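You operate a simulated robot arm through the tools that you are given. There is no shell and no other tool.

Carry out the task below with a simulated two-armed robot. There is one attempt and no reset: what you move stays moved.

TASK
Cool the glowing flange in the fan's air, then move it to tray 26.
Fine: fan at the grate, on high till the part is dark, off before you lift it; use the green tongs and put them back.

It is judged by the outcome, as a careful person would: the job done as asked, and still so three seconds after it is handed in. It fails if anything else is knocked over, pushed out of place, dropped, spilled or broken.

THE ROBOT
Two 7-joint arms with two-finger parallel grippers on one trunk that stands fixed in place. Base frame: the origin is at the foot of the trunk, x ahead of it, y to its left, z up. Units: mm, rad, N and s.
The left shoulder is at [71, 156, 1230], the right one opposite. Each reaches about 1231 mm from its shoulder. Payload 3.91 kg a hand.
The TCP of each hand is the grasp point between the finger pads, 30 mm short of the fingertips. In the tool frame z runs along the fingers and y along their closing line. Largest opening 110 mm; finger width 20, thickness 10; the body of the gripper, 48 by 112 mm, starts 55 mm behind the TCP.
Orientation is that of the tool frame in the base frame, as [roll, pitch, yaw] about the fixed x, y, z axes, in that order (R = Rz(yaw) Ry(pitch) Rx(roll)). With the fingers straight down and closing along the base's y, the tool's x points along the base's -x, its y along +y and its z along -z.

THE INTERFACE
- The arms move only by the tool send_rows. It takes "left_moves", "right_moves" or both (then of equal length, played together; a hand with none holds still); each is a list of rows, each an object of numbers (a shift or turn left out is 0, a gripper value left out holds the last): "dx", "dy", "dz": the shift along the tool's x, y, z in mm; "ax", "ay", "az": the turn, a rotation vector about the tool's x, y, z in degrees; "grip": the finger opening in mm, from 0 to 110. In form: [{"dx": .., "dy": .., "dz": .., "ax": .., "ay": .., "az": .., "grip": ..}, ...]. A call has 1 to 20 rows; each row is the pose to reach, as a shift and turn from the pose commanded when the call began, along the tool's axes at that moment. Each row takes 0.2 s and may step no farther than 50 mm and 0.15 rad from the row before; otherwise, or with a gripper value out of range, the whole call is refused. Where a pose cannot be reached the arm comes as near as it can. A force on the tool above 40 N (or 10 N above the force at the start of the call, whichever is more), or a blocked arm, ends the call early, and 0.2 s more pass. Each finger travels about 108 mm/s and halts on what it meets, pressing with about 25 N; the grip force reading is that of the motor and also rises with nothing between the fingers. The clock runs only during rows and for 0.2 s after the last one: add rows that repeat a pose to give the fingers time. The reply holds the time, the measured pose of the TCP, the force on the tool along the base axes, the opening and the grip force, in the units named above and with some noise, with the torque about the TCP (base axes, N m) and any sound that the robot's microphone picked up.
- Cameras (640 x 400 px; columns grow to the right, rows downward): "scene" is now at [120.9, 58.2, 1468]; the picture's right is [0.64, -0.77, -0.00], its down [-0.36, -0.30, -0.88] and it looks along [0.68, 0.56, -0.47] (base axes); focal length 214 px, centre (320, 200). "left" rides on the left gripper at [72, -17, -103] in its tool frame; the picture's right is [0.23, 0.97, 0.00], its down [-0.76, 0.18, -0.62] and it looks along [-0.61, 0.14, 0.78] (tool axes); focal length 222 px, centre (320, 200). "right" rides on the right gripper at [72, 17, -103] in its tool frame; the picture's right is [-0.23, 0.97, 0.00], its down [-0.76, -0.18, -0.62] and it looks along [-0.61, -0.14, 0.78] (tool axes); focal length 222 px, centre (320, 200). There is no depth. A picture from a camera that has moved, and an enlarged one, comes with that camera's place and axes in the base frame and with its lens.
- grab_frame(camera): a new picture of that camera. It takes no simulated time.
- raise_lower(by): slides the trunk up (or, below 0, down) by that many mm; the arms and the scene camera ride with it, the base frame stays. It gives what a move gives, with no picture.
- aim_head(pan, tilt): turns the head with the scene camera to pan (to the left, within 1.501 rad either way) and tilt (down, from -0.506 to 1.204), counted from straight ahead of the robot. It gives what a move gives.
- zoom(camera, box): a new picture of the part [left, top, right, bottom] of that camera's present view, enlarged. It takes no simulated time.
- sign_off(): hands the job in; it is judged then, once.

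Nothing tells you positions but the pictures and the camera data. Unless the task says otherwise, let go and move clear before handing in.

The tools are called after "Call:" by a JSON object that holds its "method" and its "body". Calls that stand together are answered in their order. send_rows: Moves the arms, as the interface text tells. Its arguments: {"type":"object","properties":{"left_moves":{"type":"array"},"right_moves":{"type":"array"}},"required":[]} The other tools are called the same way: raise_lower (by) moves the trunk up or down; aim_head (pan, tilt) turns the head that bears the scene camera; grab_frame (camera) takes a picture; zoom (camera, box) takes an enlarged picture of a part of a camera's view; sign_off () hands the job in.

At the start:

```text
t: 0.0
left_eef_pos: [472.1, 528.3, 1481.3]
left_tool_rot: [3.141, 0.0, -3.141]
left_force: [-0.1, -0.3, 0.8]
left_moment: [-0.03, -0.02, -0.02]
left_gripper_width: 110.1
left_grip_force: 0.1
right_eef_pos: [852.1, 38.9, 1472.0]
right_tool_rot: [-3.141, -0.001, -3.14]
right_force: [0.0, 0.4, -0.5]
right_moment: [0.02, 0.01, 0.0]
right_gripper_width: 110.1
right_grip_force: 0.1
trunk travel left (down, up): [-675.0, 265.0]
head pan, tilt (commanded): [0.688, 0.483]
```

scene: 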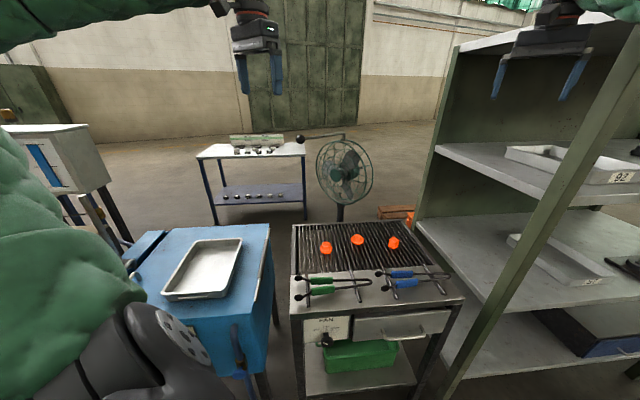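
right: 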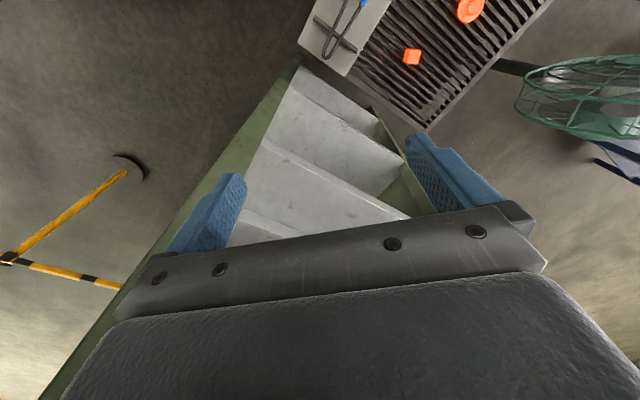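
left: 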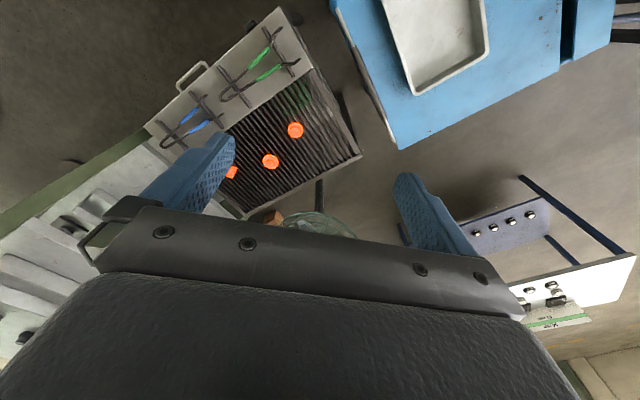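

I see a workbench with a grate carrying three glowing parts, green and blue tongs, a fan behind it with a FAN control on the bench front, a shelf rack at right with numbered trays, and a blue cart with a tray. I'll look closer before moving anything.

Call:
{"method": "zoom", "body": {"camera": "scene", "box": [280, 210, 470, 330]}}

Call:
{"method": "zoom", "body": {"camera": "scene", "box": [280, 290, 470, 400]}}

Call:
{"method": "zoom", "body": {"camera": "scene", "box": [420, 120, 640, 380]}}

Call:
{"method": "zoom", "body": {"camera": "scene", "box": [180, 110, 420, 240]}}

Call:
{"method": "zoom", "body": {"camera": "left", "box": [130, 0, 370, 200]}}

```text
3.33 times, centred on (375, 270) of scene
camera zoom: at [120.9, 58.2, 1468.0], right [0.64, -0.77, 0.0], down [-0.36, -0.3, -0.88], along [0.68, 0.56, -0.47], focal length 715 px, centre (137, -33)
```

zoom: 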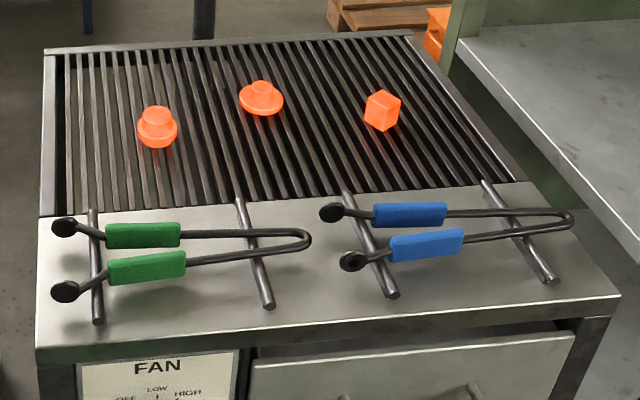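

```text
3.37 times, centred on (375, 345) of scene
camera zoom: at [120.9, 58.2, 1468.0], right [0.64, -0.77, 0.0], down [-0.36, -0.3, -0.88], along [0.68, 0.56, -0.47], focal length 722 px, centre (135, -288)
```

zoom: 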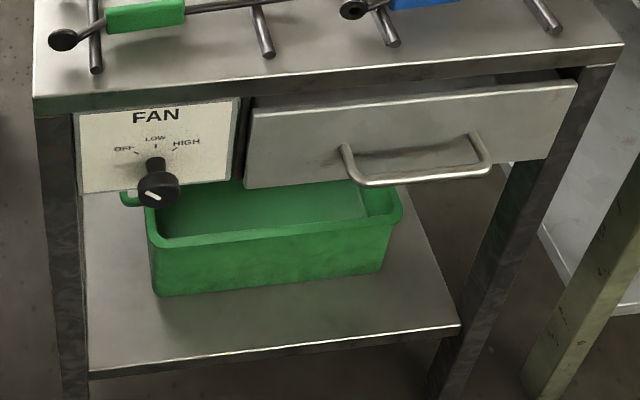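

```text
1.54 times, centred on (530, 250) of scene
camera zoom: at [120.9, 58.2, 1468.0], right [0.64, -0.77, 0.0], down [-0.36, -0.3, -0.88], along [0.68, 0.56, -0.47], focal length 330 px, centre (-3, 123)
```

zoom: 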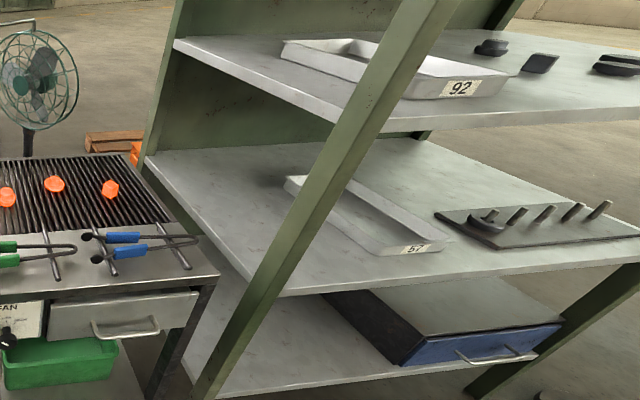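

```text
2.67 times, centred on (300, 175) of scene
camera zoom: at [120.9, 58.2, 1468.0], right [0.64, -0.77, 0.0], down [-0.36, -0.3, -0.88], along [0.68, 0.56, -0.47], focal length 572 px, centre (373, 267)
```

zoom: 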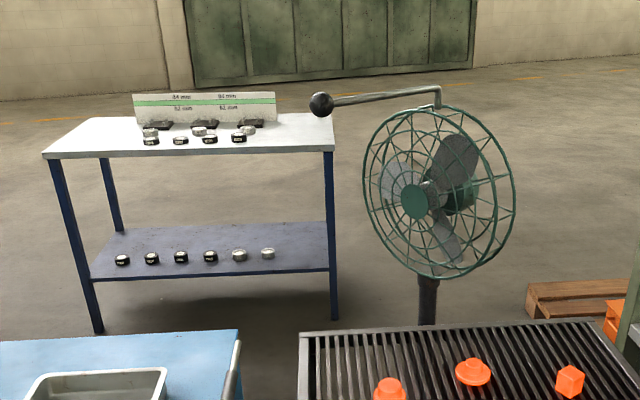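

```text
2.00 times, centred on (250, 100) of left
camera zoom: at [400.1, 510.5, 1587.0], right [-0.23, 0.97, 0.0], down [0.76, 0.18, 0.62], along [0.61, 0.14, -0.78], focal length 444 px, centre (460, 400)
```

zoom: 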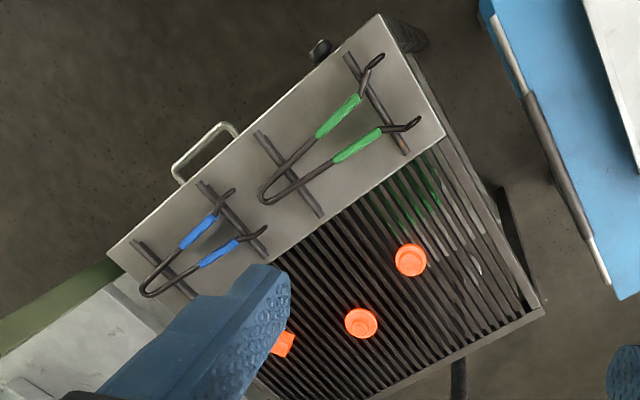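

The middle glowing part looks like the flange (disc with a boss). I can see trays 92 and 57, plus an unlabelled-looking tray on the blue cart; I'll survey further with the head.

Call:
{"method": "zoom", "body": {"camera": "scene", "box": [310, 225, 410, 265]}}

Call:
{"method": "zoom", "body": {"camera": "scene", "box": [500, 130, 640, 210]}}

Call:
{"method": "zoom", "body": {"camera": "scene", "box": [120, 220, 290, 320]}}

Call:
{"method": "zoom", "body": {"camera": "left", "box": [210, 90, 330, 190]}}

Call:
{"method": "aim_head", "body": {"pan": 0.0, "tilt": 0.6}}

```text
6.40 times, centred on (360, 245) of scene
camera zoom: at [120.9, 58.2, 1468.0], right [0.64, -0.77, 0.0], down [-0.36, -0.3, -0.88], along [0.68, 0.56, -0.47], focal length 1373 px, centre (64, -88)
```

zoom: 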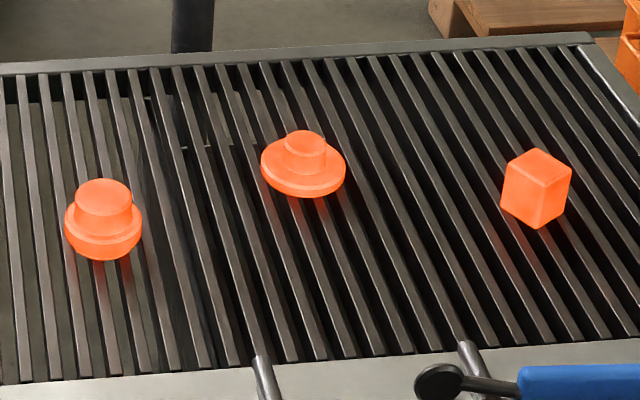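

```text
4.57 times, centred on (570, 170) of scene
camera zoom: at [120.9, 58.2, 1468.0], right [0.64, -0.77, 0.0], down [-0.36, -0.3, -0.88], along [0.68, 0.56, -0.47], focal length 980 px, centre (-823, 337)
```

zoom: 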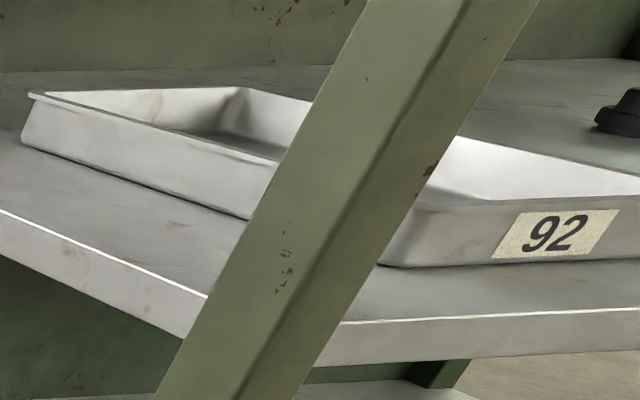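

```text
3.76 times, centred on (205, 270) of scene
camera zoom: at [120.9, 58.2, 1468.0], right [0.64, -0.77, 0.0], down [-0.36, -0.3, -0.88], along [0.68, 0.56, -0.47], focal length 807 px, centre (753, -64)
```

zoom: 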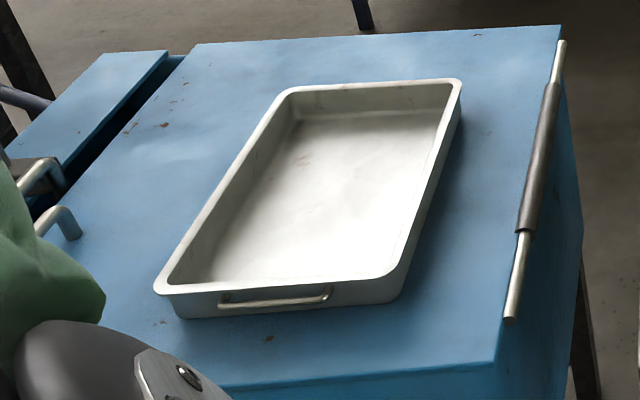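

```text
4.00 times, centred on (270, 140) of left
camera zoom: at [400.1, 510.5, 1587.0], right [-0.23, 0.97, 0.0], down [0.76, 0.18, 0.62], along [0.61, 0.14, -0.78], focal length 888 px, centre (520, 440)
```

zoom: 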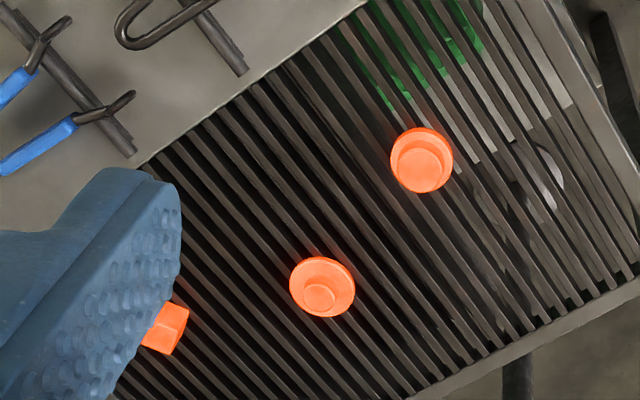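

```text
t: 1.1
left_eef_pos: [471.3, 528.1, 1482.0]
left_tool_rot: [3.141, 0.002, 3.141]
left_force: [-0.3, -0.1, 0.1]
left_moment: [-0.02, 0.01, 0.02]
left_gripper_width: 109.9
left_grip_force: 0.0
right_eef_pos: [851.8, 38.9, 1471.9]
right_tool_rot: [-3.141, -0.001, -3.141]
right_force: [-0.4, -0.2, -0.7]
right_moment: [0.01, 0.02, -0.02]
right_gripper_width: 110.1
right_grip_force: 0.0
trunk travel left (down, up): [-675.0, 265.0]
head pan, tilt (commanded): [0.0, 0.6]
```

The middle part has a thin wide disc with a small boss (flange); the left is a stout stepped plug and the right is a block. Now I look at the rest of the room for tray 26.

Call:
{"method": "grab_frame", "body": {"camera": "scene"}}

Call:
{"method": "aim_head", "body": {"pan": -0.8, "tilt": 0.6}}

Call:
{"method": "grab_frame", "body": {"camera": "scene"}}

Call:
{"method": "aim_head", "body": {"pan": 1.4, "tilt": 0.5}}

Call:
{"method": "grab_frame", "body": {"camera": "scene"}}

```text
taken
camera scene: at [138.8, 0.3, 1457.5], right [0.0, -1.0, 0.0], down [-0.57, 0.0, -0.82], along [0.82, 0.0, -0.57], focal length 214 px, centre (320, 200)
```

scene: 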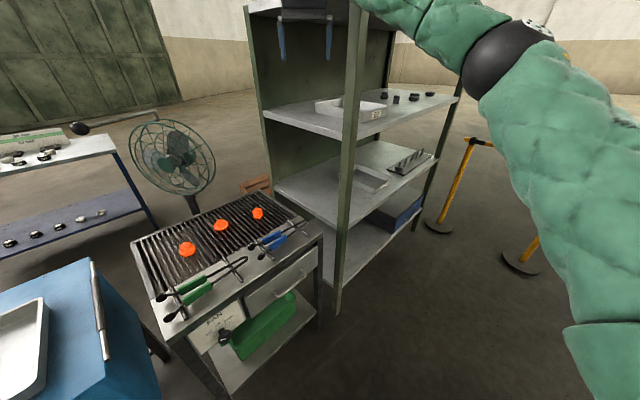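

```text
t: 2.2
left_eef_pos: [470.6, 528.7, 1481.9]
left_tool_rot: [3.141, -0.001, 3.141]
left_force: [0.7, 0.0, 0.4]
left_moment: [0.02, 0.02, 0.0]
left_gripper_width: 109.9
left_grip_force: 0.1
right_eef_pos: [850.9, 39.8, 1472.1]
right_tool_rot: [3.141, 0.0, 3.141]
right_force: [0.1, -0.2, -0.2]
right_moment: [0.01, 0.01, -0.01]
right_gripper_width: 110.1
right_grip_force: 0.1
trunk travel left (down, up): [-675.0, 265.0]
head pan, tilt (commanded): [-0.799, 0.6]
```

```text
taken
camera scene: at [112.1, -63.1, 1457.6], right [-0.72, -0.7, 0.0], down [-0.39, 0.4, -0.82], along [0.58, -0.59, -0.57], focal length 214 px, centre (320, 200)
```

scene: 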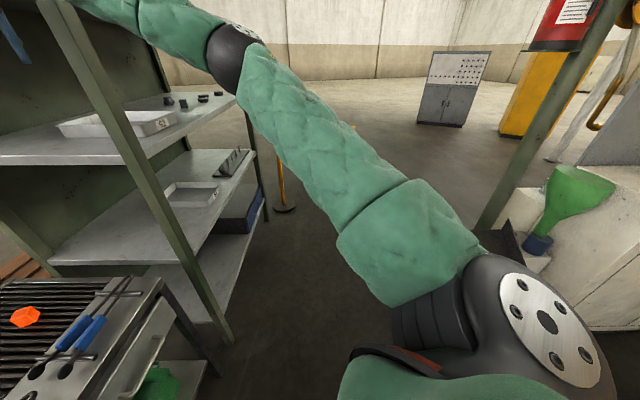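

```text
t: 4.3
left_eef_pos: [471.6, 527.3, 1481.3]
left_tool_rot: [3.141, 0.002, 3.141]
left_force: [-0.7, 1.2, -0.8]
left_moment: [0.02, 0.0, 0.01]
left_gripper_width: 110.0
left_grip_force: 0.1
right_eef_pos: [850.9, 40.3, 1472.0]
right_tool_rot: [3.141, 0.0, -3.14]
right_force: [0.1, 1.2, 0.9]
right_moment: [0.02, 0.04, 0.02]
right_gripper_width: 109.9
right_grip_force: 0.0
trunk travel left (down, up): [-675.0, 265.0]
head pan, tilt (commanded): [1.4, 0.499]
```

```text
taken
camera scene: at [65.9, 89.9, 1466.6], right [0.99, -0.17, 0.0], down [-0.08, -0.47, -0.88], along [0.15, 0.86, -0.48], focal length 214 px, centre (320, 200)
```

scene: 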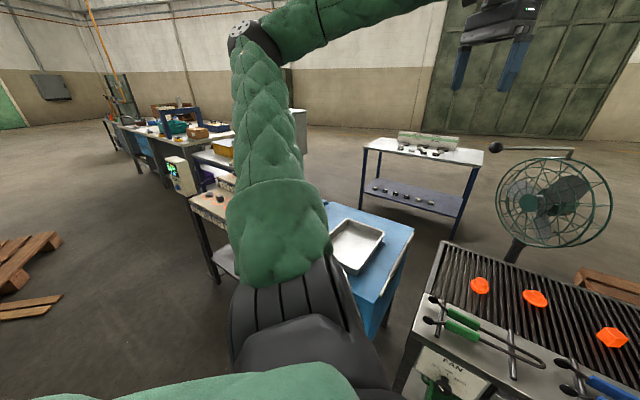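

I see trays 92 and 57 on the rack and a tray on the blue cart whose label isn't visible. I'll zoom in on several areas to find number 26.

Call:
{"method": "zoom", "body": {"camera": "scene", "box": [300, 190, 430, 290]}}

Call:
{"method": "zoom", "body": {"camera": "scene", "box": [90, 90, 330, 260]}}

Call:
{"method": "zoom", "body": {"camera": "left", "box": [330, 0, 640, 180]}}

Call:
{"method": "zoom", "body": {"camera": "scene", "box": [480, 130, 640, 260]}}

Call:
{"method": "aim_head", "body": {"pan": -0.3, "tilt": 0.5}}

Call:
{"method": "zoom", "body": {"camera": "scene", "box": [140, 50, 360, 200]}}

Call:
{"method": "zoom", "body": {"camera": "scene", "box": [140, 150, 360, 300]}}

```text
4.00 times, centred on (365, 240) of scene
camera zoom: at [65.9, 89.9, 1466.6], right [0.99, -0.17, 0.0], down [-0.08, -0.47, -0.88], along [0.15, 0.86, -0.48], focal length 858 px, centre (140, 40)
```

zoom: 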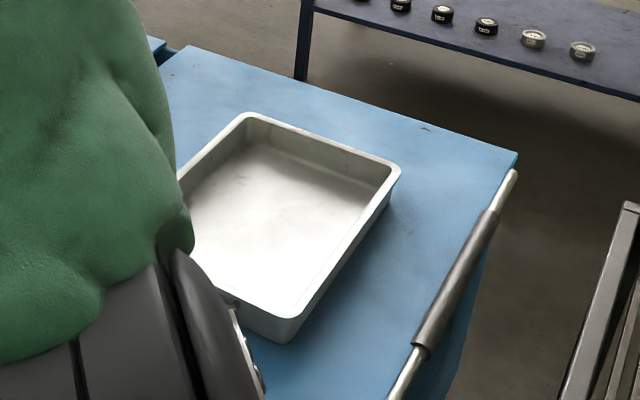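

```text
2.35 times, centred on (210, 175) of scene
camera zoom: at [65.9, 89.9, 1466.6], right [0.99, -0.17, 0.0], down [-0.08, -0.47, -0.88], along [0.15, 0.86, -0.48], focal length 505 px, centre (579, 259)
```

zoom: 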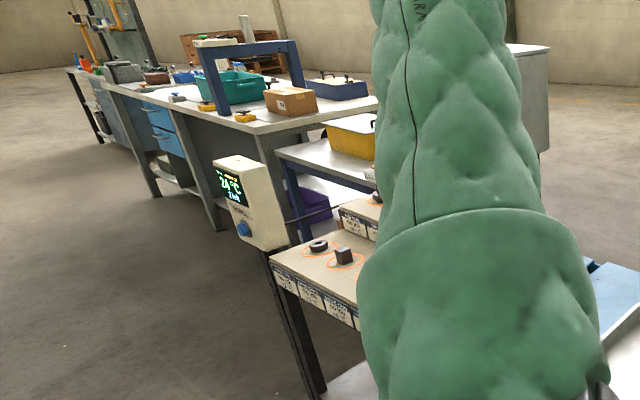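

```text
2.06 times, centred on (485, 90) of left
camera zoom: at [400.1, 510.5, 1587.0], right [-0.23, 0.97, 0.0], down [0.76, 0.18, 0.62], along [0.61, 0.14, -0.78], focal length 459 px, centre (-21, 427)
```

zoom: 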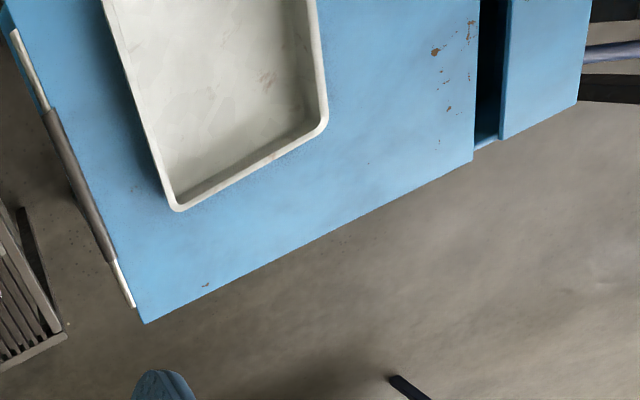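

```text
3.08 times, centred on (560, 195) of scene
camera zoom: at [65.9, 89.9, 1466.6], right [0.99, -0.17, 0.0], down [-0.08, -0.47, -0.88], along [0.15, 0.86, -0.48], focal length 660 px, centre (-418, 215)
```

zoom: 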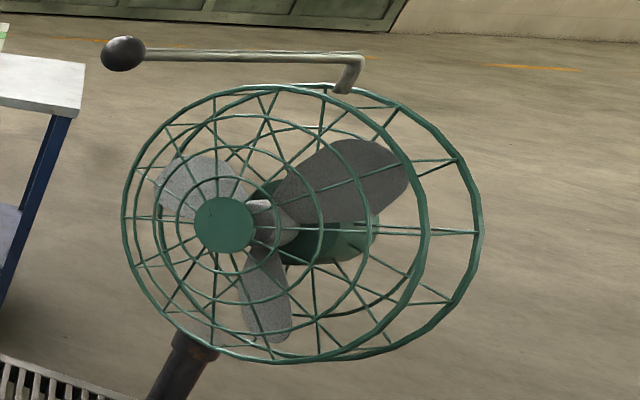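

```text
t: 6.0
left_eef_pos: [470.5, 528.1, 1482.4]
left_tool_rot: [-3.141, -0.001, 3.141]
left_force: [0.1, 0.0, -0.7]
left_moment: [-0.01, 0.0, 0.03]
left_gripper_width: 110.0
left_grip_force: 0.0
right_eef_pos: [852.0, 40.2, 1471.1]
right_tool_rot: [3.141, 0.002, -3.141]
right_force: [0.2, -1.2, -1.0]
right_moment: [0.02, -0.03, 0.0]
right_gripper_width: 109.8
right_grip_force: 0.0
trunk travel left (down, up): [-675.0, 265.0]
head pan, tilt (commanded): [-0.3, 0.499]
```

```text
2.67 times, centred on (250, 125) of scene
camera zoom: at [137.3, -26.6, 1466.6], right [-0.3, -0.96, 0.0], down [-0.46, 0.14, -0.88], along [0.84, -0.26, -0.48], focal length 572 px, centre (507, 400)
```

zoom: 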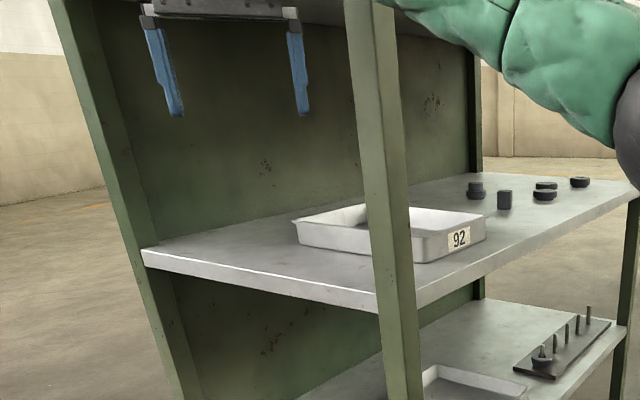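

```text
2.67 times, centred on (250, 225) of scene
camera zoom: at [137.3, -26.6, 1466.6], right [-0.3, -0.96, 0.0], down [-0.46, 0.14, -0.88], along [0.84, -0.26, -0.48], focal length 572 px, centre (507, 133)
```

zoom: 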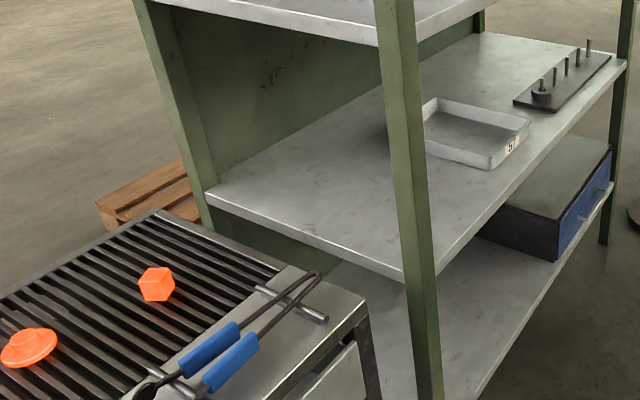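

No 26 yet. I'll magnify the "92" label (it might be a reversed 26), and look at the rack's top.

Call:
{"method": "zoom", "body": {"camera": "scene", "box": [280, 120, 340, 160]}}

Call:
{"method": "zoom", "body": {"camera": "scene", "box": [290, 190, 350, 230]}}

Call:
{"method": "aim_head", "body": {"pan": 0.2, "tilt": 0.0}}

Call:
{"method": "grab_frame", "body": {"camera": "scene"}}

Call:
{"method": "aim_head", "body": {"pan": -1.3, "tilt": 0.6}}

Call:
{"method": "grab_frame", "body": {"camera": "scene"}}

```text
10.00 times, centred on (310, 140) of scene
camera zoom: at [137.3, -26.6, 1466.6], right [-0.3, -0.96, 0.0], down [-0.46, 0.14, -0.88], along [0.84, -0.26, -0.48], focal length 2145 px, centre (420, 800)
```

zoom: 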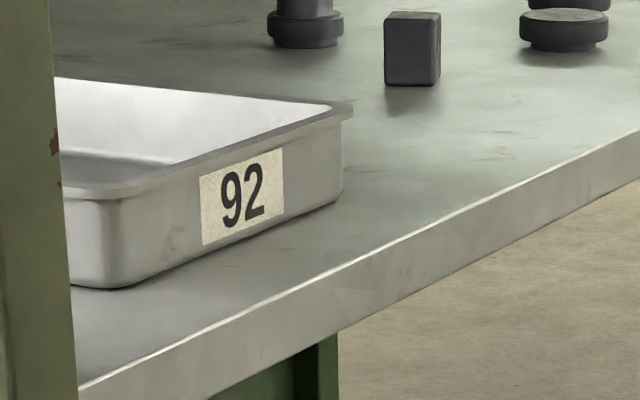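

```text
10.00 times, centred on (320, 210) of scene
camera zoom: at [137.3, -26.6, 1466.6], right [-0.3, -0.96, 0.0], down [-0.46, 0.14, -0.88], along [0.84, -0.26, -0.48], focal length 2145 px, centre (320, 100)
```

zoom: 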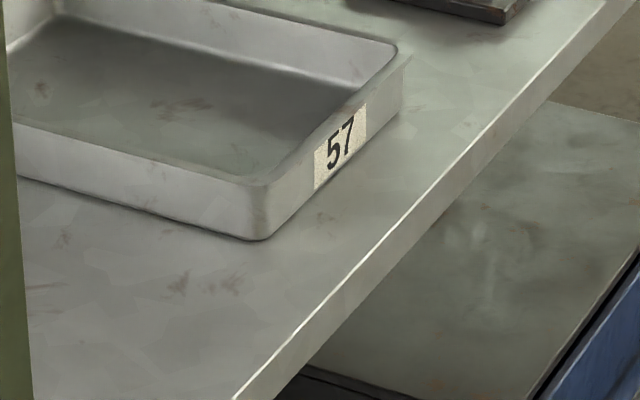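

```text
t: 6.9
left_eef_pos: [471.0, 528.8, 1482.7]
left_tool_rot: [3.141, 0.002, -3.141]
left_force: [0.0, -1.2, -0.5]
left_moment: [0.0, 0.01, -0.04]
left_gripper_width: 110.1
left_grip_force: 0.1
right_eef_pos: [852.0, 39.2, 1471.2]
right_tool_rot: [3.141, 0.001, -3.14]
right_force: [-0.4, 0.8, -0.2]
right_moment: [0.0, -0.02, -0.05]
right_gripper_width: 110.0
right_grip_force: 0.0
trunk travel left (down, up): [-675.0, 265.0]
head pan, tilt (commanded): [0.201, 0.0]
```

```text
taken
camera scene: at [138.7, 18.1, 1512.7], right [0.2, -0.98, 0.0], down [0.0, 0.0, -1.0], along [0.98, 0.2, 0.0], focal length 214 px, centre (320, 200)
```

scene: 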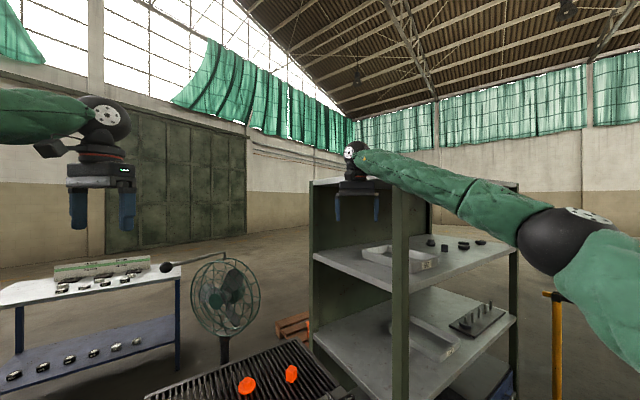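

```text
t: 8.5
left_eef_pos: [472.2, 528.3, 1481.9]
left_tool_rot: [3.142, -0.001, 3.141]
left_force: [0.5, 0.6, -0.6]
left_moment: [0.0, 0.03, 0.0]
left_gripper_width: 110.1
left_grip_force: 0.1
right_eef_pos: [851.6, 39.2, 1469.9]
right_tool_rot: [3.141, 0.001, 3.141]
right_force: [-0.5, 0.4, 0.2]
right_moment: [-0.06, 0.01, -0.02]
right_gripper_width: 109.9
right_grip_force: 0.2
trunk travel left (down, up): [-675.0, 265.0]
head pan, tilt (commanded): [-1.3, 0.6]
```

```text
taken
camera scene: at [74.1, -84.9, 1457.6], right [-0.96, -0.27, 0.0], down [-0.15, 0.54, -0.83], along [0.22, -0.8, -0.56], focal length 214 px, centre (320, 200)
```

scene: 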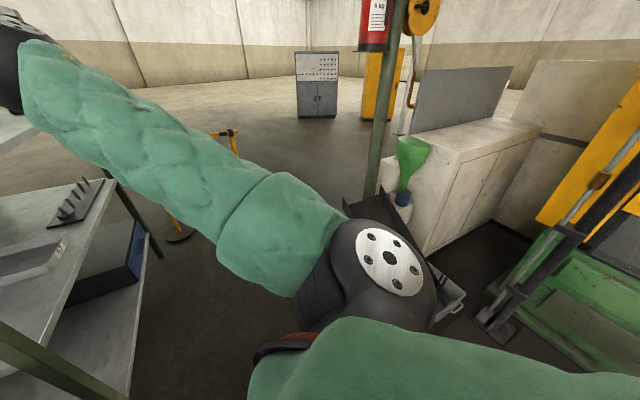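

The "92" label is upright, so it isn't 26. I'll check the tray-like object behind the right shoulder, then use the left wrist camera to look at the far sides of the cart tray.

Call:
{"method": "zoom", "body": {"camera": "scene", "box": [400, 230, 520, 340]}}

Call:
{"method": "aim_head", "body": {"pan": 0.9, "tilt": 0.9}}

Call:
{"method": "grab_frame", "body": {"camera": "scene"}}

Call:
{"method": "aim_head", "body": {"pan": 0.2, "tilt": 0.9}}

Call:
{"method": "grab_frame", "body": {"camera": "scene"}}

```text
3.64 times, centred on (460, 285) of scene
camera zoom: at [74.1, -84.9, 1457.6], right [-0.96, -0.27, 0.0], down [-0.15, 0.54, -0.83], along [0.22, -0.8, -0.56], focal length 780 px, centre (-189, -109)
```

zoom: 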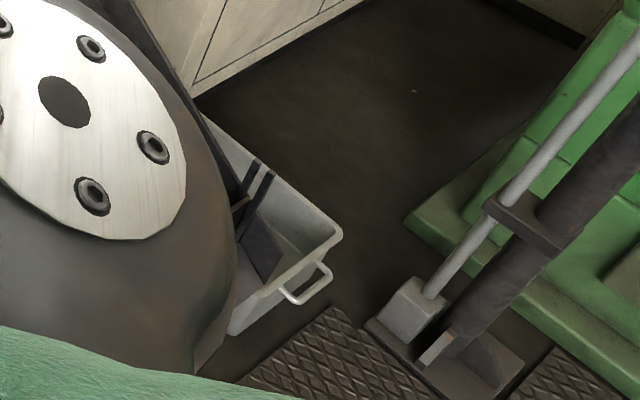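

```text
t: 10.6
left_eef_pos: [471.2, 528.0, 1482.6]
left_tool_rot: [-3.141, 0.0, 3.141]
left_force: [-1.1, 1.0, -0.3]
left_moment: [-0.02, 0.0, -0.01]
left_gripper_width: 109.6
left_grip_force: 0.0
right_eef_pos: [851.6, 39.4, 1471.1]
right_tool_rot: [-3.141, 0.001, 3.139]
right_force: [0.0, 1.2, -0.5]
right_moment: [-0.02, -0.01, 0.01]
right_gripper_width: 110.0
right_grip_force: 0.1
trunk travel left (down, up): [-675.0, 265.0]
head pan, tilt (commanded): [0.901, 0.901]
```

```text
taken
camera scene: at [97.3, 59.4, 1432.8], right [0.78, -0.62, 0.0], down [-0.49, -0.61, -0.62], along [0.39, 0.49, -0.78], focal length 214 px, centre (320, 200)
```

scene: 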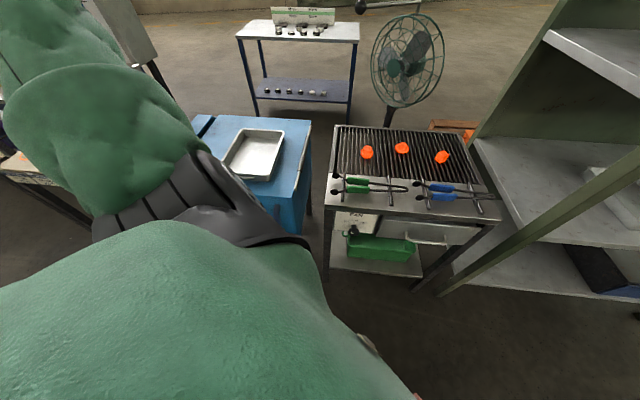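

```text
t: 11.7
left_eef_pos: [471.9, 527.6, 1482.1]
left_tool_rot: [3.141, 0.001, 3.141]
left_force: [0.6, -0.1, 0.0]
left_moment: [0.03, 0.0, 0.02]
left_gripper_width: 109.9
left_grip_force: 0.0
right_eef_pos: [852.1, 39.9, 1471.6]
right_tool_rot: [3.141, 0.0, -3.141]
right_force: [-0.1, 0.0, -0.7]
right_moment: [0.01, 0.02, 0.0]
right_gripper_width: 110.0
right_grip_force: 0.0
trunk travel left (down, up): [-675.0, 265.0]
head pan, tilt (commanded): [0.201, 0.901]
```

```text
taken
camera scene: at [124.3, 15.4, 1432.7], right [0.2, -0.98, 0.0], down [-0.77, -0.16, -0.62], along [0.61, 0.12, -0.78], focal length 214 px, centre (320, 200)
```

scene: 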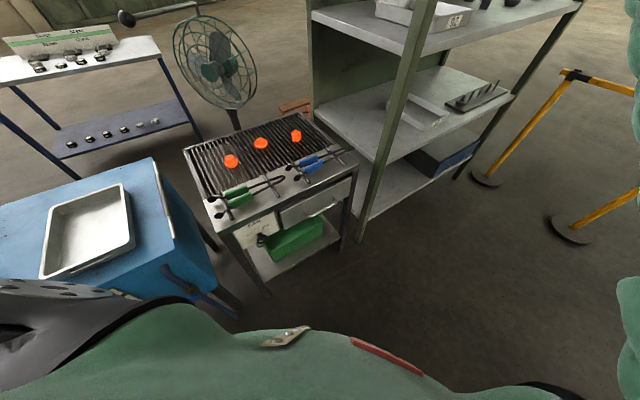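

The flange should be near [837, 419, 850] by triangulation; the rack's front-left post near [925, -120]. I'll swing the left hand out over the far side of the cart to see the hidden sides of the cart tray.

Call:
{"method": "send_rows", "body": {"left_moves": [{"dx": 11, "dy": 43.5, "dz": 19.3, "az": 7.5}, {"dx": 22, "dy": 87, "dz": 38.6, "az": 15}, {"dx": 33, "dy": 130.5, "dz": 58, "az": 22.5}, {"dx": 44, "dy": 174, "dz": 77.3, "az": 30}, {"dx": 55, "dy": 217.5, "dz": 96.6, "az": 37.5}, {"dx": 66, "dy": 261, "dz": 116, "az": 45}, {"dx": 77, "dy": 304.5, "dz": 135, "az": 52.5}, {"dx": 88, "dy": 348, "dz": 154.6, "az": 60}, {"dx": 99, "dy": 391.5, "dz": 174, "az": 67.5}, {"dx": 110, "dy": 435, "dz": 193, "az": 75}, {"dx": 121, "dy": 478.5, "dz": 212.6, "az": 82.5}, {"dx": 131, "dy": 522, "dz": 232, "az": 90}]}}

Call:
{"method": "grab_frame", "body": {"camera": "left"}}

Call:
{"method": "grab_frame", "body": {"camera": "right"}}

```text
t: 14.3
left_eef_pos: [343.8, 1051.9, 1247.0]
left_tool_rot: [-3.14, 0.002, 1.571]
left_force: [0.0, 0.4, -0.5]
left_moment: [-0.01, 0.0, 0.02]
left_gripper_width: 110.0
left_grip_force: 0.0
right_eef_pos: [851.4, 41.8, 1472.1]
right_tool_rot: [-3.141, 0.002, 3.141]
right_force: [0.9, -0.1, 1.0]
right_moment: [-0.03, 0.03, -0.01]
right_gripper_width: 110.2
right_grip_force: 0.1
trunk travel left (down, up): [-675.0, 265.0]
head pan, tilt (commanded): [0.201, 0.901]
```

```text
taken
camera left: at [328.1, 1123.4, 1352.4], right [0.97, 0.23, 0.0], down [0.18, -0.76, 0.62], along [0.14, -0.61, -0.78], focal length 222 px, centre (320, 200)
```

left: 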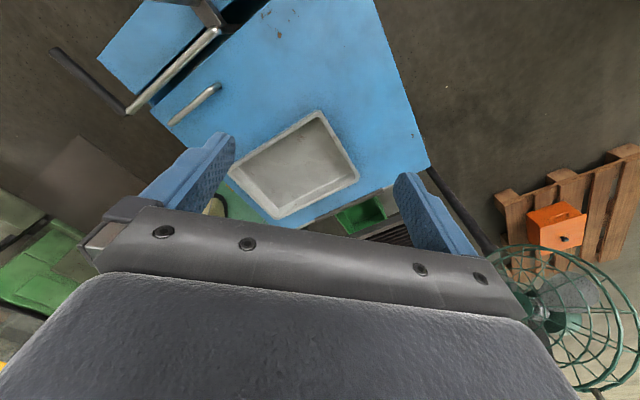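

```text
taken
camera right: at [779.4, 58.4, 1573.5], right [0.23, 0.97, 0.0], down [0.76, -0.18, 0.62], along [0.61, -0.14, -0.78], focal length 222 px, centre (320, 200)
```

right: 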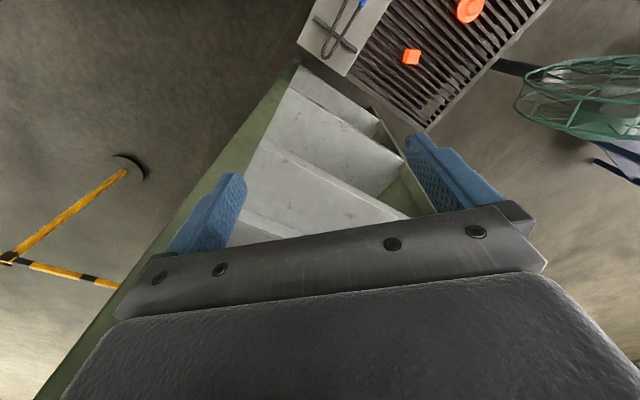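

The left camera now sees the tray from its far side; I'll zoom in for any label.

Call:
{"method": "zoom", "body": {"camera": "left", "box": [210, 90, 380, 230]}}

Call:
{"method": "zoom", "body": {"camera": "left", "box": [60, 0, 460, 180]}}

```text
2.86 times, centred on (295, 160) of left
camera zoom: at [328.1, 1123.4, 1352.4], right [0.97, 0.23, 0.0], down [0.18, -0.76, 0.62], along [0.14, -0.61, -0.78], focal length 635 px, centre (391, 314)
```

zoom: 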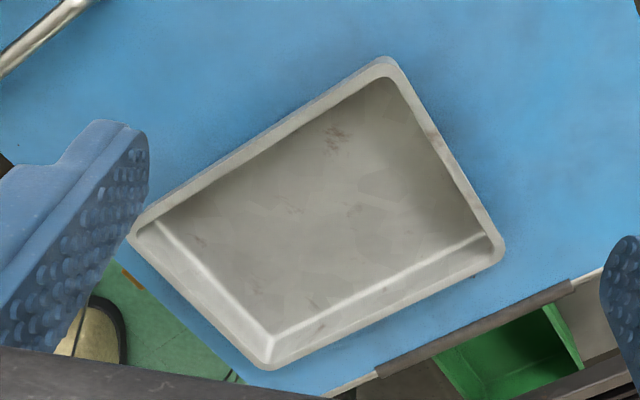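

```text
1.60 times, centred on (260, 90) of left
camera zoom: at [328.1, 1123.4, 1352.4], right [0.97, 0.23, 0.0], down [0.18, -0.76, 0.62], along [0.14, -0.61, -0.78], focal length 355 px, centre (416, 376)
```

zoom: 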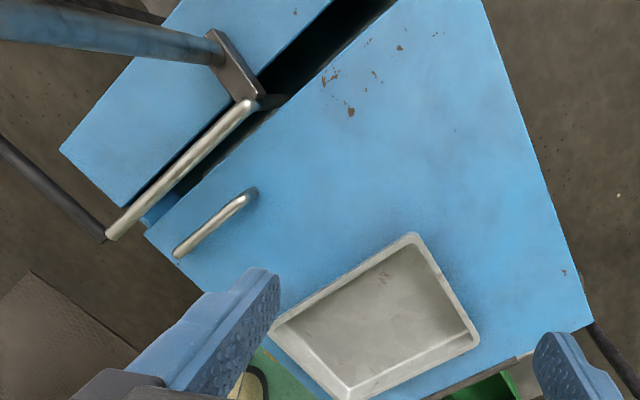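

No label visible from that steep an angle. I'll lower and tilt the left hand for a flatter look at the tray's outer faces.

Call:
{"method": "send_rows", "body": {"left_moves": [{"dx": 5, "dy": 4, "dz": 47, "ay": -4}, {"dx": 10, "dy": 8, "dz": 94, "ay": -8}, {"dx": 15, "dy": 12, "dz": 141, "ay": -12}, {"dx": 20, "dy": 17, "dz": 188, "ay": -17}, {"dx": 24, "dy": 22, "dz": 235, "ay": -21}, {"dx": 28, "dy": 26, "dz": 282, "ay": -25}]}}

Call:
{"method": "grab_frame", "body": {"camera": "left"}}

```text
t: 15.7
left_eef_pos: [366.2, 1077.9, 966.1]
left_tool_rot: [-3.139, 0.437, 1.574]
left_force: [0.0, 1.0, 0.6]
left_moment: [-0.02, 0.0, 0.0]
left_gripper_width: 109.9
left_grip_force: 0.2
right_eef_pos: [852.9, 41.8, 1470.6]
right_tool_rot: [-3.141, -0.001, -3.141]
right_force: [0.2, 0.5, 0.1]
right_moment: [-0.05, 0.05, -0.02]
right_gripper_width: 110.0
right_grip_force: 0.1
trunk travel left (down, up): [-675.0, 265.0]
head pan, tilt (commanded): [0.201, 0.901]
```

```text
taken
camera left: at [349.6, 1187.8, 1031.5], right [0.97, 0.21, -0.1], down [0.18, -0.42, 0.89], along [0.14, -0.88, -0.45], focal length 222 px, centre (320, 200)
```

left: 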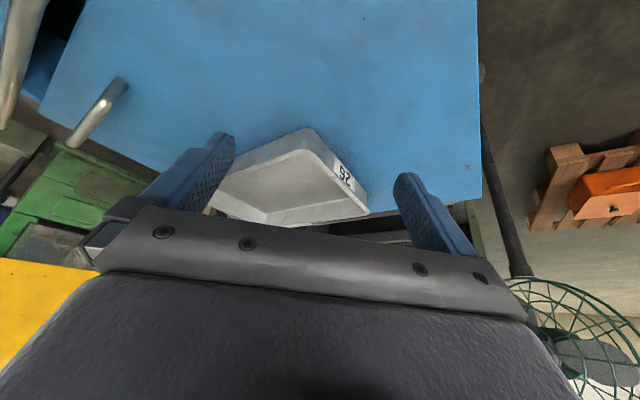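

Call:
{"method": "zoom", "body": {"camera": "left", "box": [280, 120, 400, 220]}}

Call:
{"method": "zoom", "body": {"camera": "left", "box": [500, 120, 640, 400]}}

```text
4.00 times, centred on (340, 170) of left
camera zoom: at [349.6, 1187.8, 1031.5], right [0.97, 0.21, -0.1], down [0.18, -0.42, 0.89], along [0.14, -0.88, -0.45], focal length 888 px, centre (240, 320)
```

zoom: 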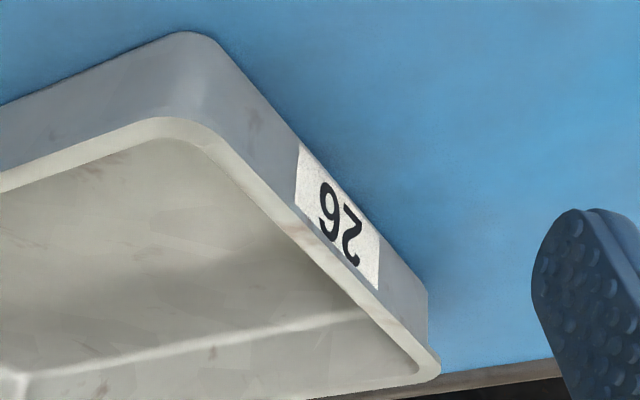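

```text
1.43 times, centred on (570, 260) of left
camera zoom: at [349.6, 1187.8, 1031.5], right [0.97, 0.21, -0.1], down [0.18, -0.42, 0.89], along [0.14, -0.88, -0.45], focal length 317 px, centre (-37, 114)
```

zoom: 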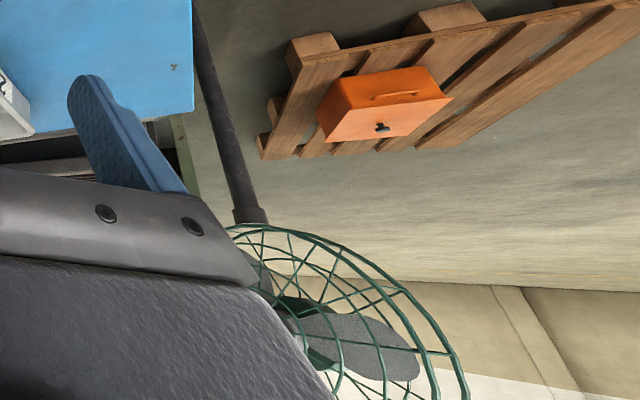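

Call:
{"method": "zoom", "body": {"camera": "left", "box": [328, 150, 360, 198]}}

Call:
{"method": "aim_head", "body": {"pan": 0.6, "tilt": 0.3}}

Call:
{"method": "zoom", "body": {"camera": "scene", "box": [230, 80, 450, 220]}}

```text
8.33 times, centred on (344, 174) of left
camera zoom: at [349.6, 1187.8, 1031.5], right [0.97, 0.21, -0.1], down [0.18, -0.42, 0.89], along [0.14, -0.88, -0.45], focal length 1851 px, centre (120, 417)
```

zoom: 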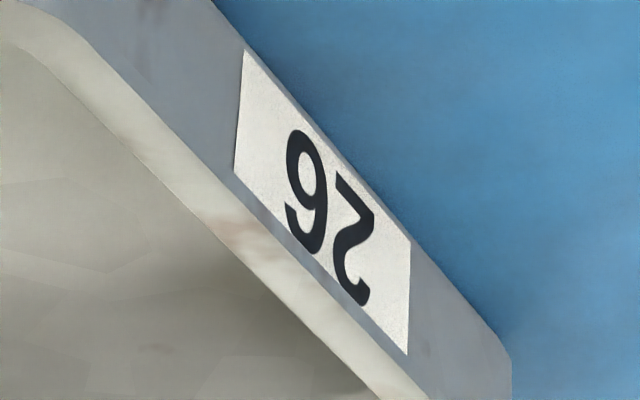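

```text
t: 16.7
left_eef_pos: [366.5, 1077.9, 970.2]
left_tool_rot: [-3.141, 0.436, 1.57]
left_force: [-0.8, 1.0, -0.4]
left_moment: [0.01, -0.02, -0.02]
left_gripper_width: 110.0
left_grip_force: 0.0
right_eef_pos: [851.5, 39.1, 1471.8]
right_tool_rot: [3.14, 0.0, -3.141]
right_force: [0.0, 0.3, -0.5]
right_moment: [0.02, 0.0, 0.0]
right_gripper_width: 109.9
right_grip_force: 0.0
trunk travel left (down, up): [-675.0, 265.0]
head pan, tilt (commanded): [0.6, 0.3]
```

```text
2.86 times, centred on (340, 150) of scene
camera zoom: at [127.8, 53.4, 1484.9], right [0.56, -0.83, 0.0], down [-0.25, -0.17, -0.95], along [0.79, 0.54, -0.3], focal length 613 px, centre (263, 343)
```

zoom: 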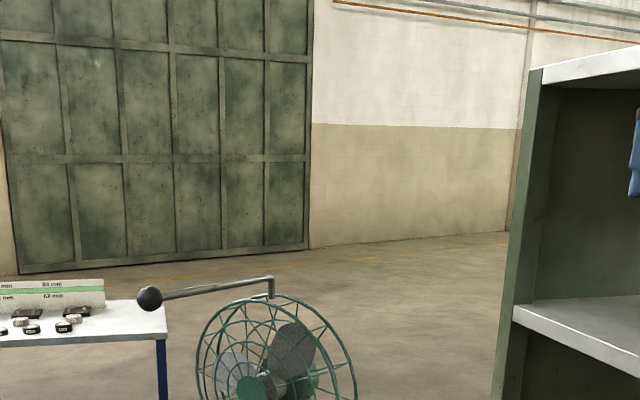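

Read right way up, the cart tray's far label says 26, so the cart tray (centre about [331, 788]) is the destination. Next I raise the left hand and bring it round to look at the fan head and its handle (fan hub about [1013, 683, 1050]).

Call:
{"method": "send_rows", "body": {"left_moves": [{"dx": -20, "dz": -42, "ay": 4}, {"dx": -40, "dz": -84, "ay": 8}, {"dx": -60, "dz": -127, "ay": 12}, {"dx": -80, "dz": -170, "ay": 17}, {"dx": -100, "dz": -212, "ay": 21}, {"dx": -118, "dz": -254, "ay": 25}]}}

Call:
{"method": "send_rows", "body": {"left_moves": [{"dx": -33, "dy": 18, "dz": -4, "az": -7.5}, {"dx": -66, "dy": 36, "dz": -8, "az": -15}, {"dx": -99, "dy": 54, "dz": -12, "az": -22.5}, {"dx": -132, "dy": 72, "dz": -16, "az": -30}, {"dx": -165, "dy": 90, "dz": -20, "az": -37.5}, {"dx": -198, "dy": 108, "dz": -24, "az": -45}, {"dx": -231, "dy": 126, "dz": -28, "az": -52.5}, {"dx": -264, "dy": 144, "dz": -32, "az": -60}, {"dx": -297, "dy": 162, "dz": -36, "az": -67.5}, {"dx": -330, "dy": 180, "dz": -40, "az": -75}, {"dx": -355, "dy": 198, "dz": -44, "az": -82.5}, {"dx": -378, "dy": 216, "dz": -50, "az": -90}]}}

Call:
{"method": "send_rows", "body": {"left_moves": [{"ay": -8}, {"ay": -16}, {"ay": -24}, {"ay": -32}, {"ay": -40}]}}

Call:
{"method": "grab_frame", "body": {"camera": "left"}}

Call:
{"method": "grab_frame", "body": {"camera": "scene"}}

```text
t: 18.1
left_eef_pos: [366.4, 1080.6, 1251.6]
left_tool_rot: [3.141, -0.003, 1.574]
left_force: [-0.4, -0.2, 0.5]
left_moment: [-0.01, 0.0, 0.0]
left_gripper_width: 110.1
left_grip_force: 0.0
right_eef_pos: [851.1, 37.8, 1472.4]
right_tool_rot: [3.141, -0.001, 3.141]
right_force: [-0.8, -0.2, 0.6]
right_moment: [0.01, 0.0, -0.03]
right_gripper_width: 109.9
right_grip_force: 0.1
trunk travel left (down, up): [-675.0, 265.0]
head pan, tilt (commanded): [0.6, 0.3]
```

```text
t: 20.7
left_eef_pos: [585.9, 701.1, 1296.5]
left_tool_rot: [-3.141, 0.004, -3.14]
left_force: [3.2, -0.4, -6.9]
left_moment: [0.08, 0.23, 0.0]
left_gripper_width: 110.0
left_grip_force: 0.1
right_eef_pos: [855.8, 37.4, 1469.3]
right_tool_rot: [3.141, -0.002, 3.14]
right_force: [-0.1, -0.5, 0.2]
right_moment: [0.03, 0.03, 0.01]
right_gripper_width: 109.9
right_grip_force: 0.0
trunk travel left (down, up): [-675.0, 265.0]
head pan, tilt (commanded): [0.6, 0.3]
```

```text
t: 21.9
left_eef_pos: [583.5, 702.6, 1296.9]
left_tool_rot: [-3.14, 0.7, -3.14]
left_force: [-0.3, -0.4, -0.3]
left_moment: [0.01, -0.01, -0.02]
left_gripper_width: 110.0
left_grip_force: 0.1
right_eef_pos: [853.3, 40.9, 1469.3]
right_tool_rot: [3.141, -0.002, 3.141]
right_force: [-0.1, 1.0, -0.5]
right_moment: [-0.03, 0.01, 0.01]
right_gripper_width: 110.1
right_grip_force: 0.1
trunk travel left (down, up): [-675.0, 265.0]
head pan, tilt (commanded): [0.6, 0.3]
```

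```text
taken
camera left: at [463.6, 684.1, 1330.8], right [-0.18, 0.97, -0.15], down [0.18, 0.18, 0.97], along [0.97, 0.14, -0.21], focal length 222 px, centre (320, 200)
```

left: 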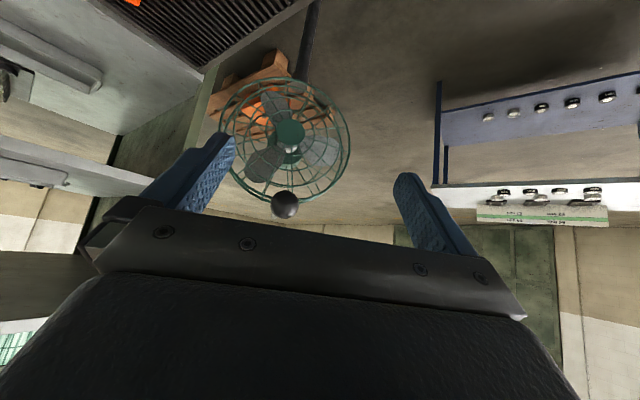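

```text
taken
camera scene: at [129.5, 54.5, 1484.7], right [0.57, -0.83, 0.0], down [-0.25, -0.17, -0.95], along [0.79, 0.54, -0.3], focal length 214 px, centre (320, 200)
```

scene: 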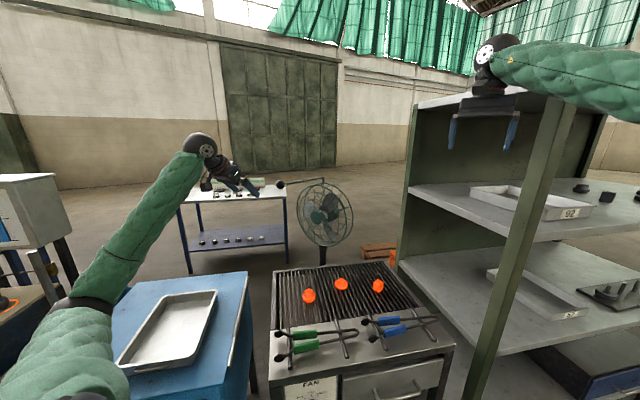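

Call:
{"method": "zoom", "body": {"camera": "left", "box": [200, 60, 370, 230]}}

Call:
{"method": "zoom", "body": {"camera": "scene", "box": [260, 160, 380, 270]}}

```text
2.35 times, centred on (285, 145) of left
camera zoom: at [463.6, 684.1, 1330.8], right [-0.18, 0.97, -0.15], down [0.18, 0.18, 0.97], along [0.97, 0.14, -0.21], focal length 523 px, centre (402, 329)
```

zoom: 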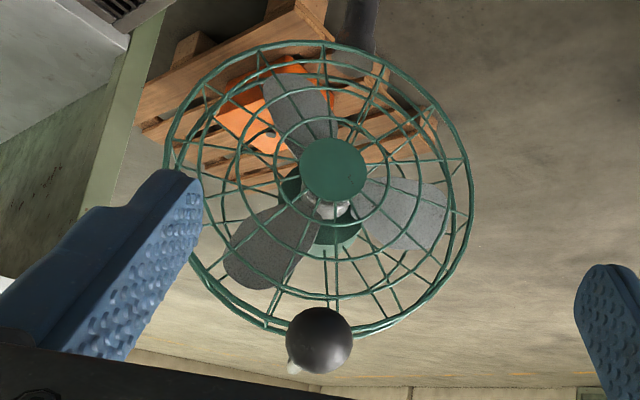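

```text
3.64 times, centred on (320, 215) of scene
camera zoom: at [129.5, 54.5, 1484.7], right [0.57, -0.83, 0.0], down [-0.25, -0.17, -0.95], along [0.79, 0.54, -0.3], focal length 780 px, centre (320, 146)
```

zoom: 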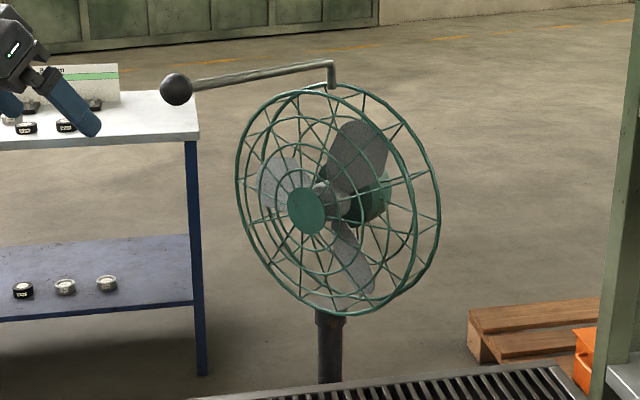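

I now have the fan well located: pole about [1033, 653], hub cap [976, 659, 1063] facing roughly -x (angle 174°), and the handle's ball at [755, 682, 1281]. The grate is at about 228° from the pole, so the head has to swing about 54° counter-clockwise; I'll bring the left hand, fingers down, above the ball.

Call:
{"method": "send_rows", "body": {"left_moves": [{"dx": -11, "dy": -4, "dz": -13, "ay": 8}, {"dx": -22, "dy": -8, "dz": -26, "ay": 16}, {"dx": -33, "dy": -12, "dz": -39, "ay": 24}, {"dx": -44, "dy": -16, "dz": -52, "ay": 32}, {"dx": -55, "dy": -20, "dz": -65, "ay": 40}]}}

Call:
{"method": "send_rows", "body": {"left_moves": [{"dx": -43}, {"dx": -86}, {"dx": -129}, {"dx": -171}, {"dx": -171}]}}

Call:
{"method": "grab_frame", "body": {"camera": "left"}}

Call:
{"method": "zoom", "body": {"camera": "scene", "box": [240, 110, 400, 270]}}

```text
t: 23.1
left_eef_pos: [583.5, 677.3, 1385.3]
left_tool_rot: [3.138, -0.004, 3.14]
left_force: [-0.3, -0.2, -0.6]
left_moment: [0.01, 0.05, 0.02]
left_gripper_width: 110.0
left_grip_force: 0.1
right_eef_pos: [852.2, 37.5, 1469.2]
right_tool_rot: [3.141, 0.001, 3.139]
right_force: [0.4, 0.0, 0.1]
right_moment: [0.01, 0.04, 0.01]
right_gripper_width: 110.1
right_grip_force: 0.0
trunk travel left (down, up): [-675.0, 265.0]
head pan, tilt (commanded): [0.6, 0.3]
```

```text
t: 24.3
left_eef_pos: [750.7, 680.4, 1384.7]
left_tool_rot: [-3.139, 0.002, 3.141]
left_force: [-1.6, 0.6, -0.1]
left_moment: [-0.02, -0.03, 0.02]
left_gripper_width: 110.0
left_grip_force: 0.0
right_eef_pos: [850.2, 41.4, 1472.0]
right_tool_rot: [-3.141, 0.003, -3.141]
right_force: [-0.1, -0.4, -0.6]
right_moment: [-0.01, -0.02, -0.03]
right_gripper_width: 109.8
right_grip_force: 0.0
trunk travel left (down, up): [-675.0, 265.0]
head pan, tilt (commanded): [0.6, 0.3]
```

```text
taken
camera left: at [678.8, 662.7, 1488.8], right [-0.23, 0.97, 0.0], down [0.76, 0.18, 0.62], along [0.61, 0.14, -0.78], focal length 222 px, centre (320, 200)
```

left: 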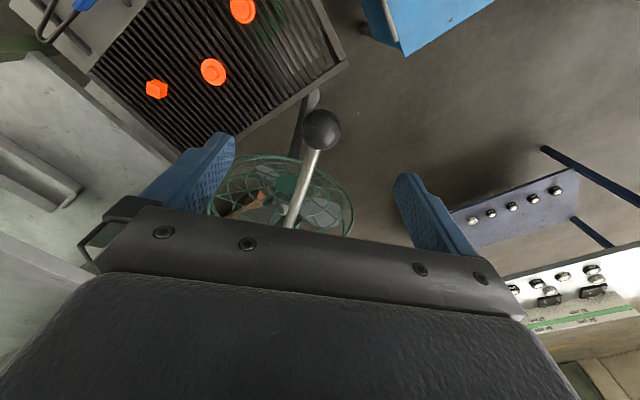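

```text
2.50 times, centred on (320, 190) of scene
camera zoom: at [126.0, 53.9, 1485.1], right [0.56, -0.83, 0.0], down [-0.24, -0.17, -0.96], along [0.79, 0.54, -0.3], focal length 536 px, centre (320, 225)
```

zoom: 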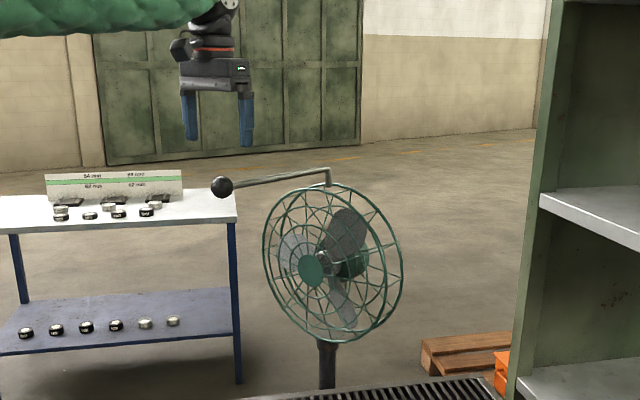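

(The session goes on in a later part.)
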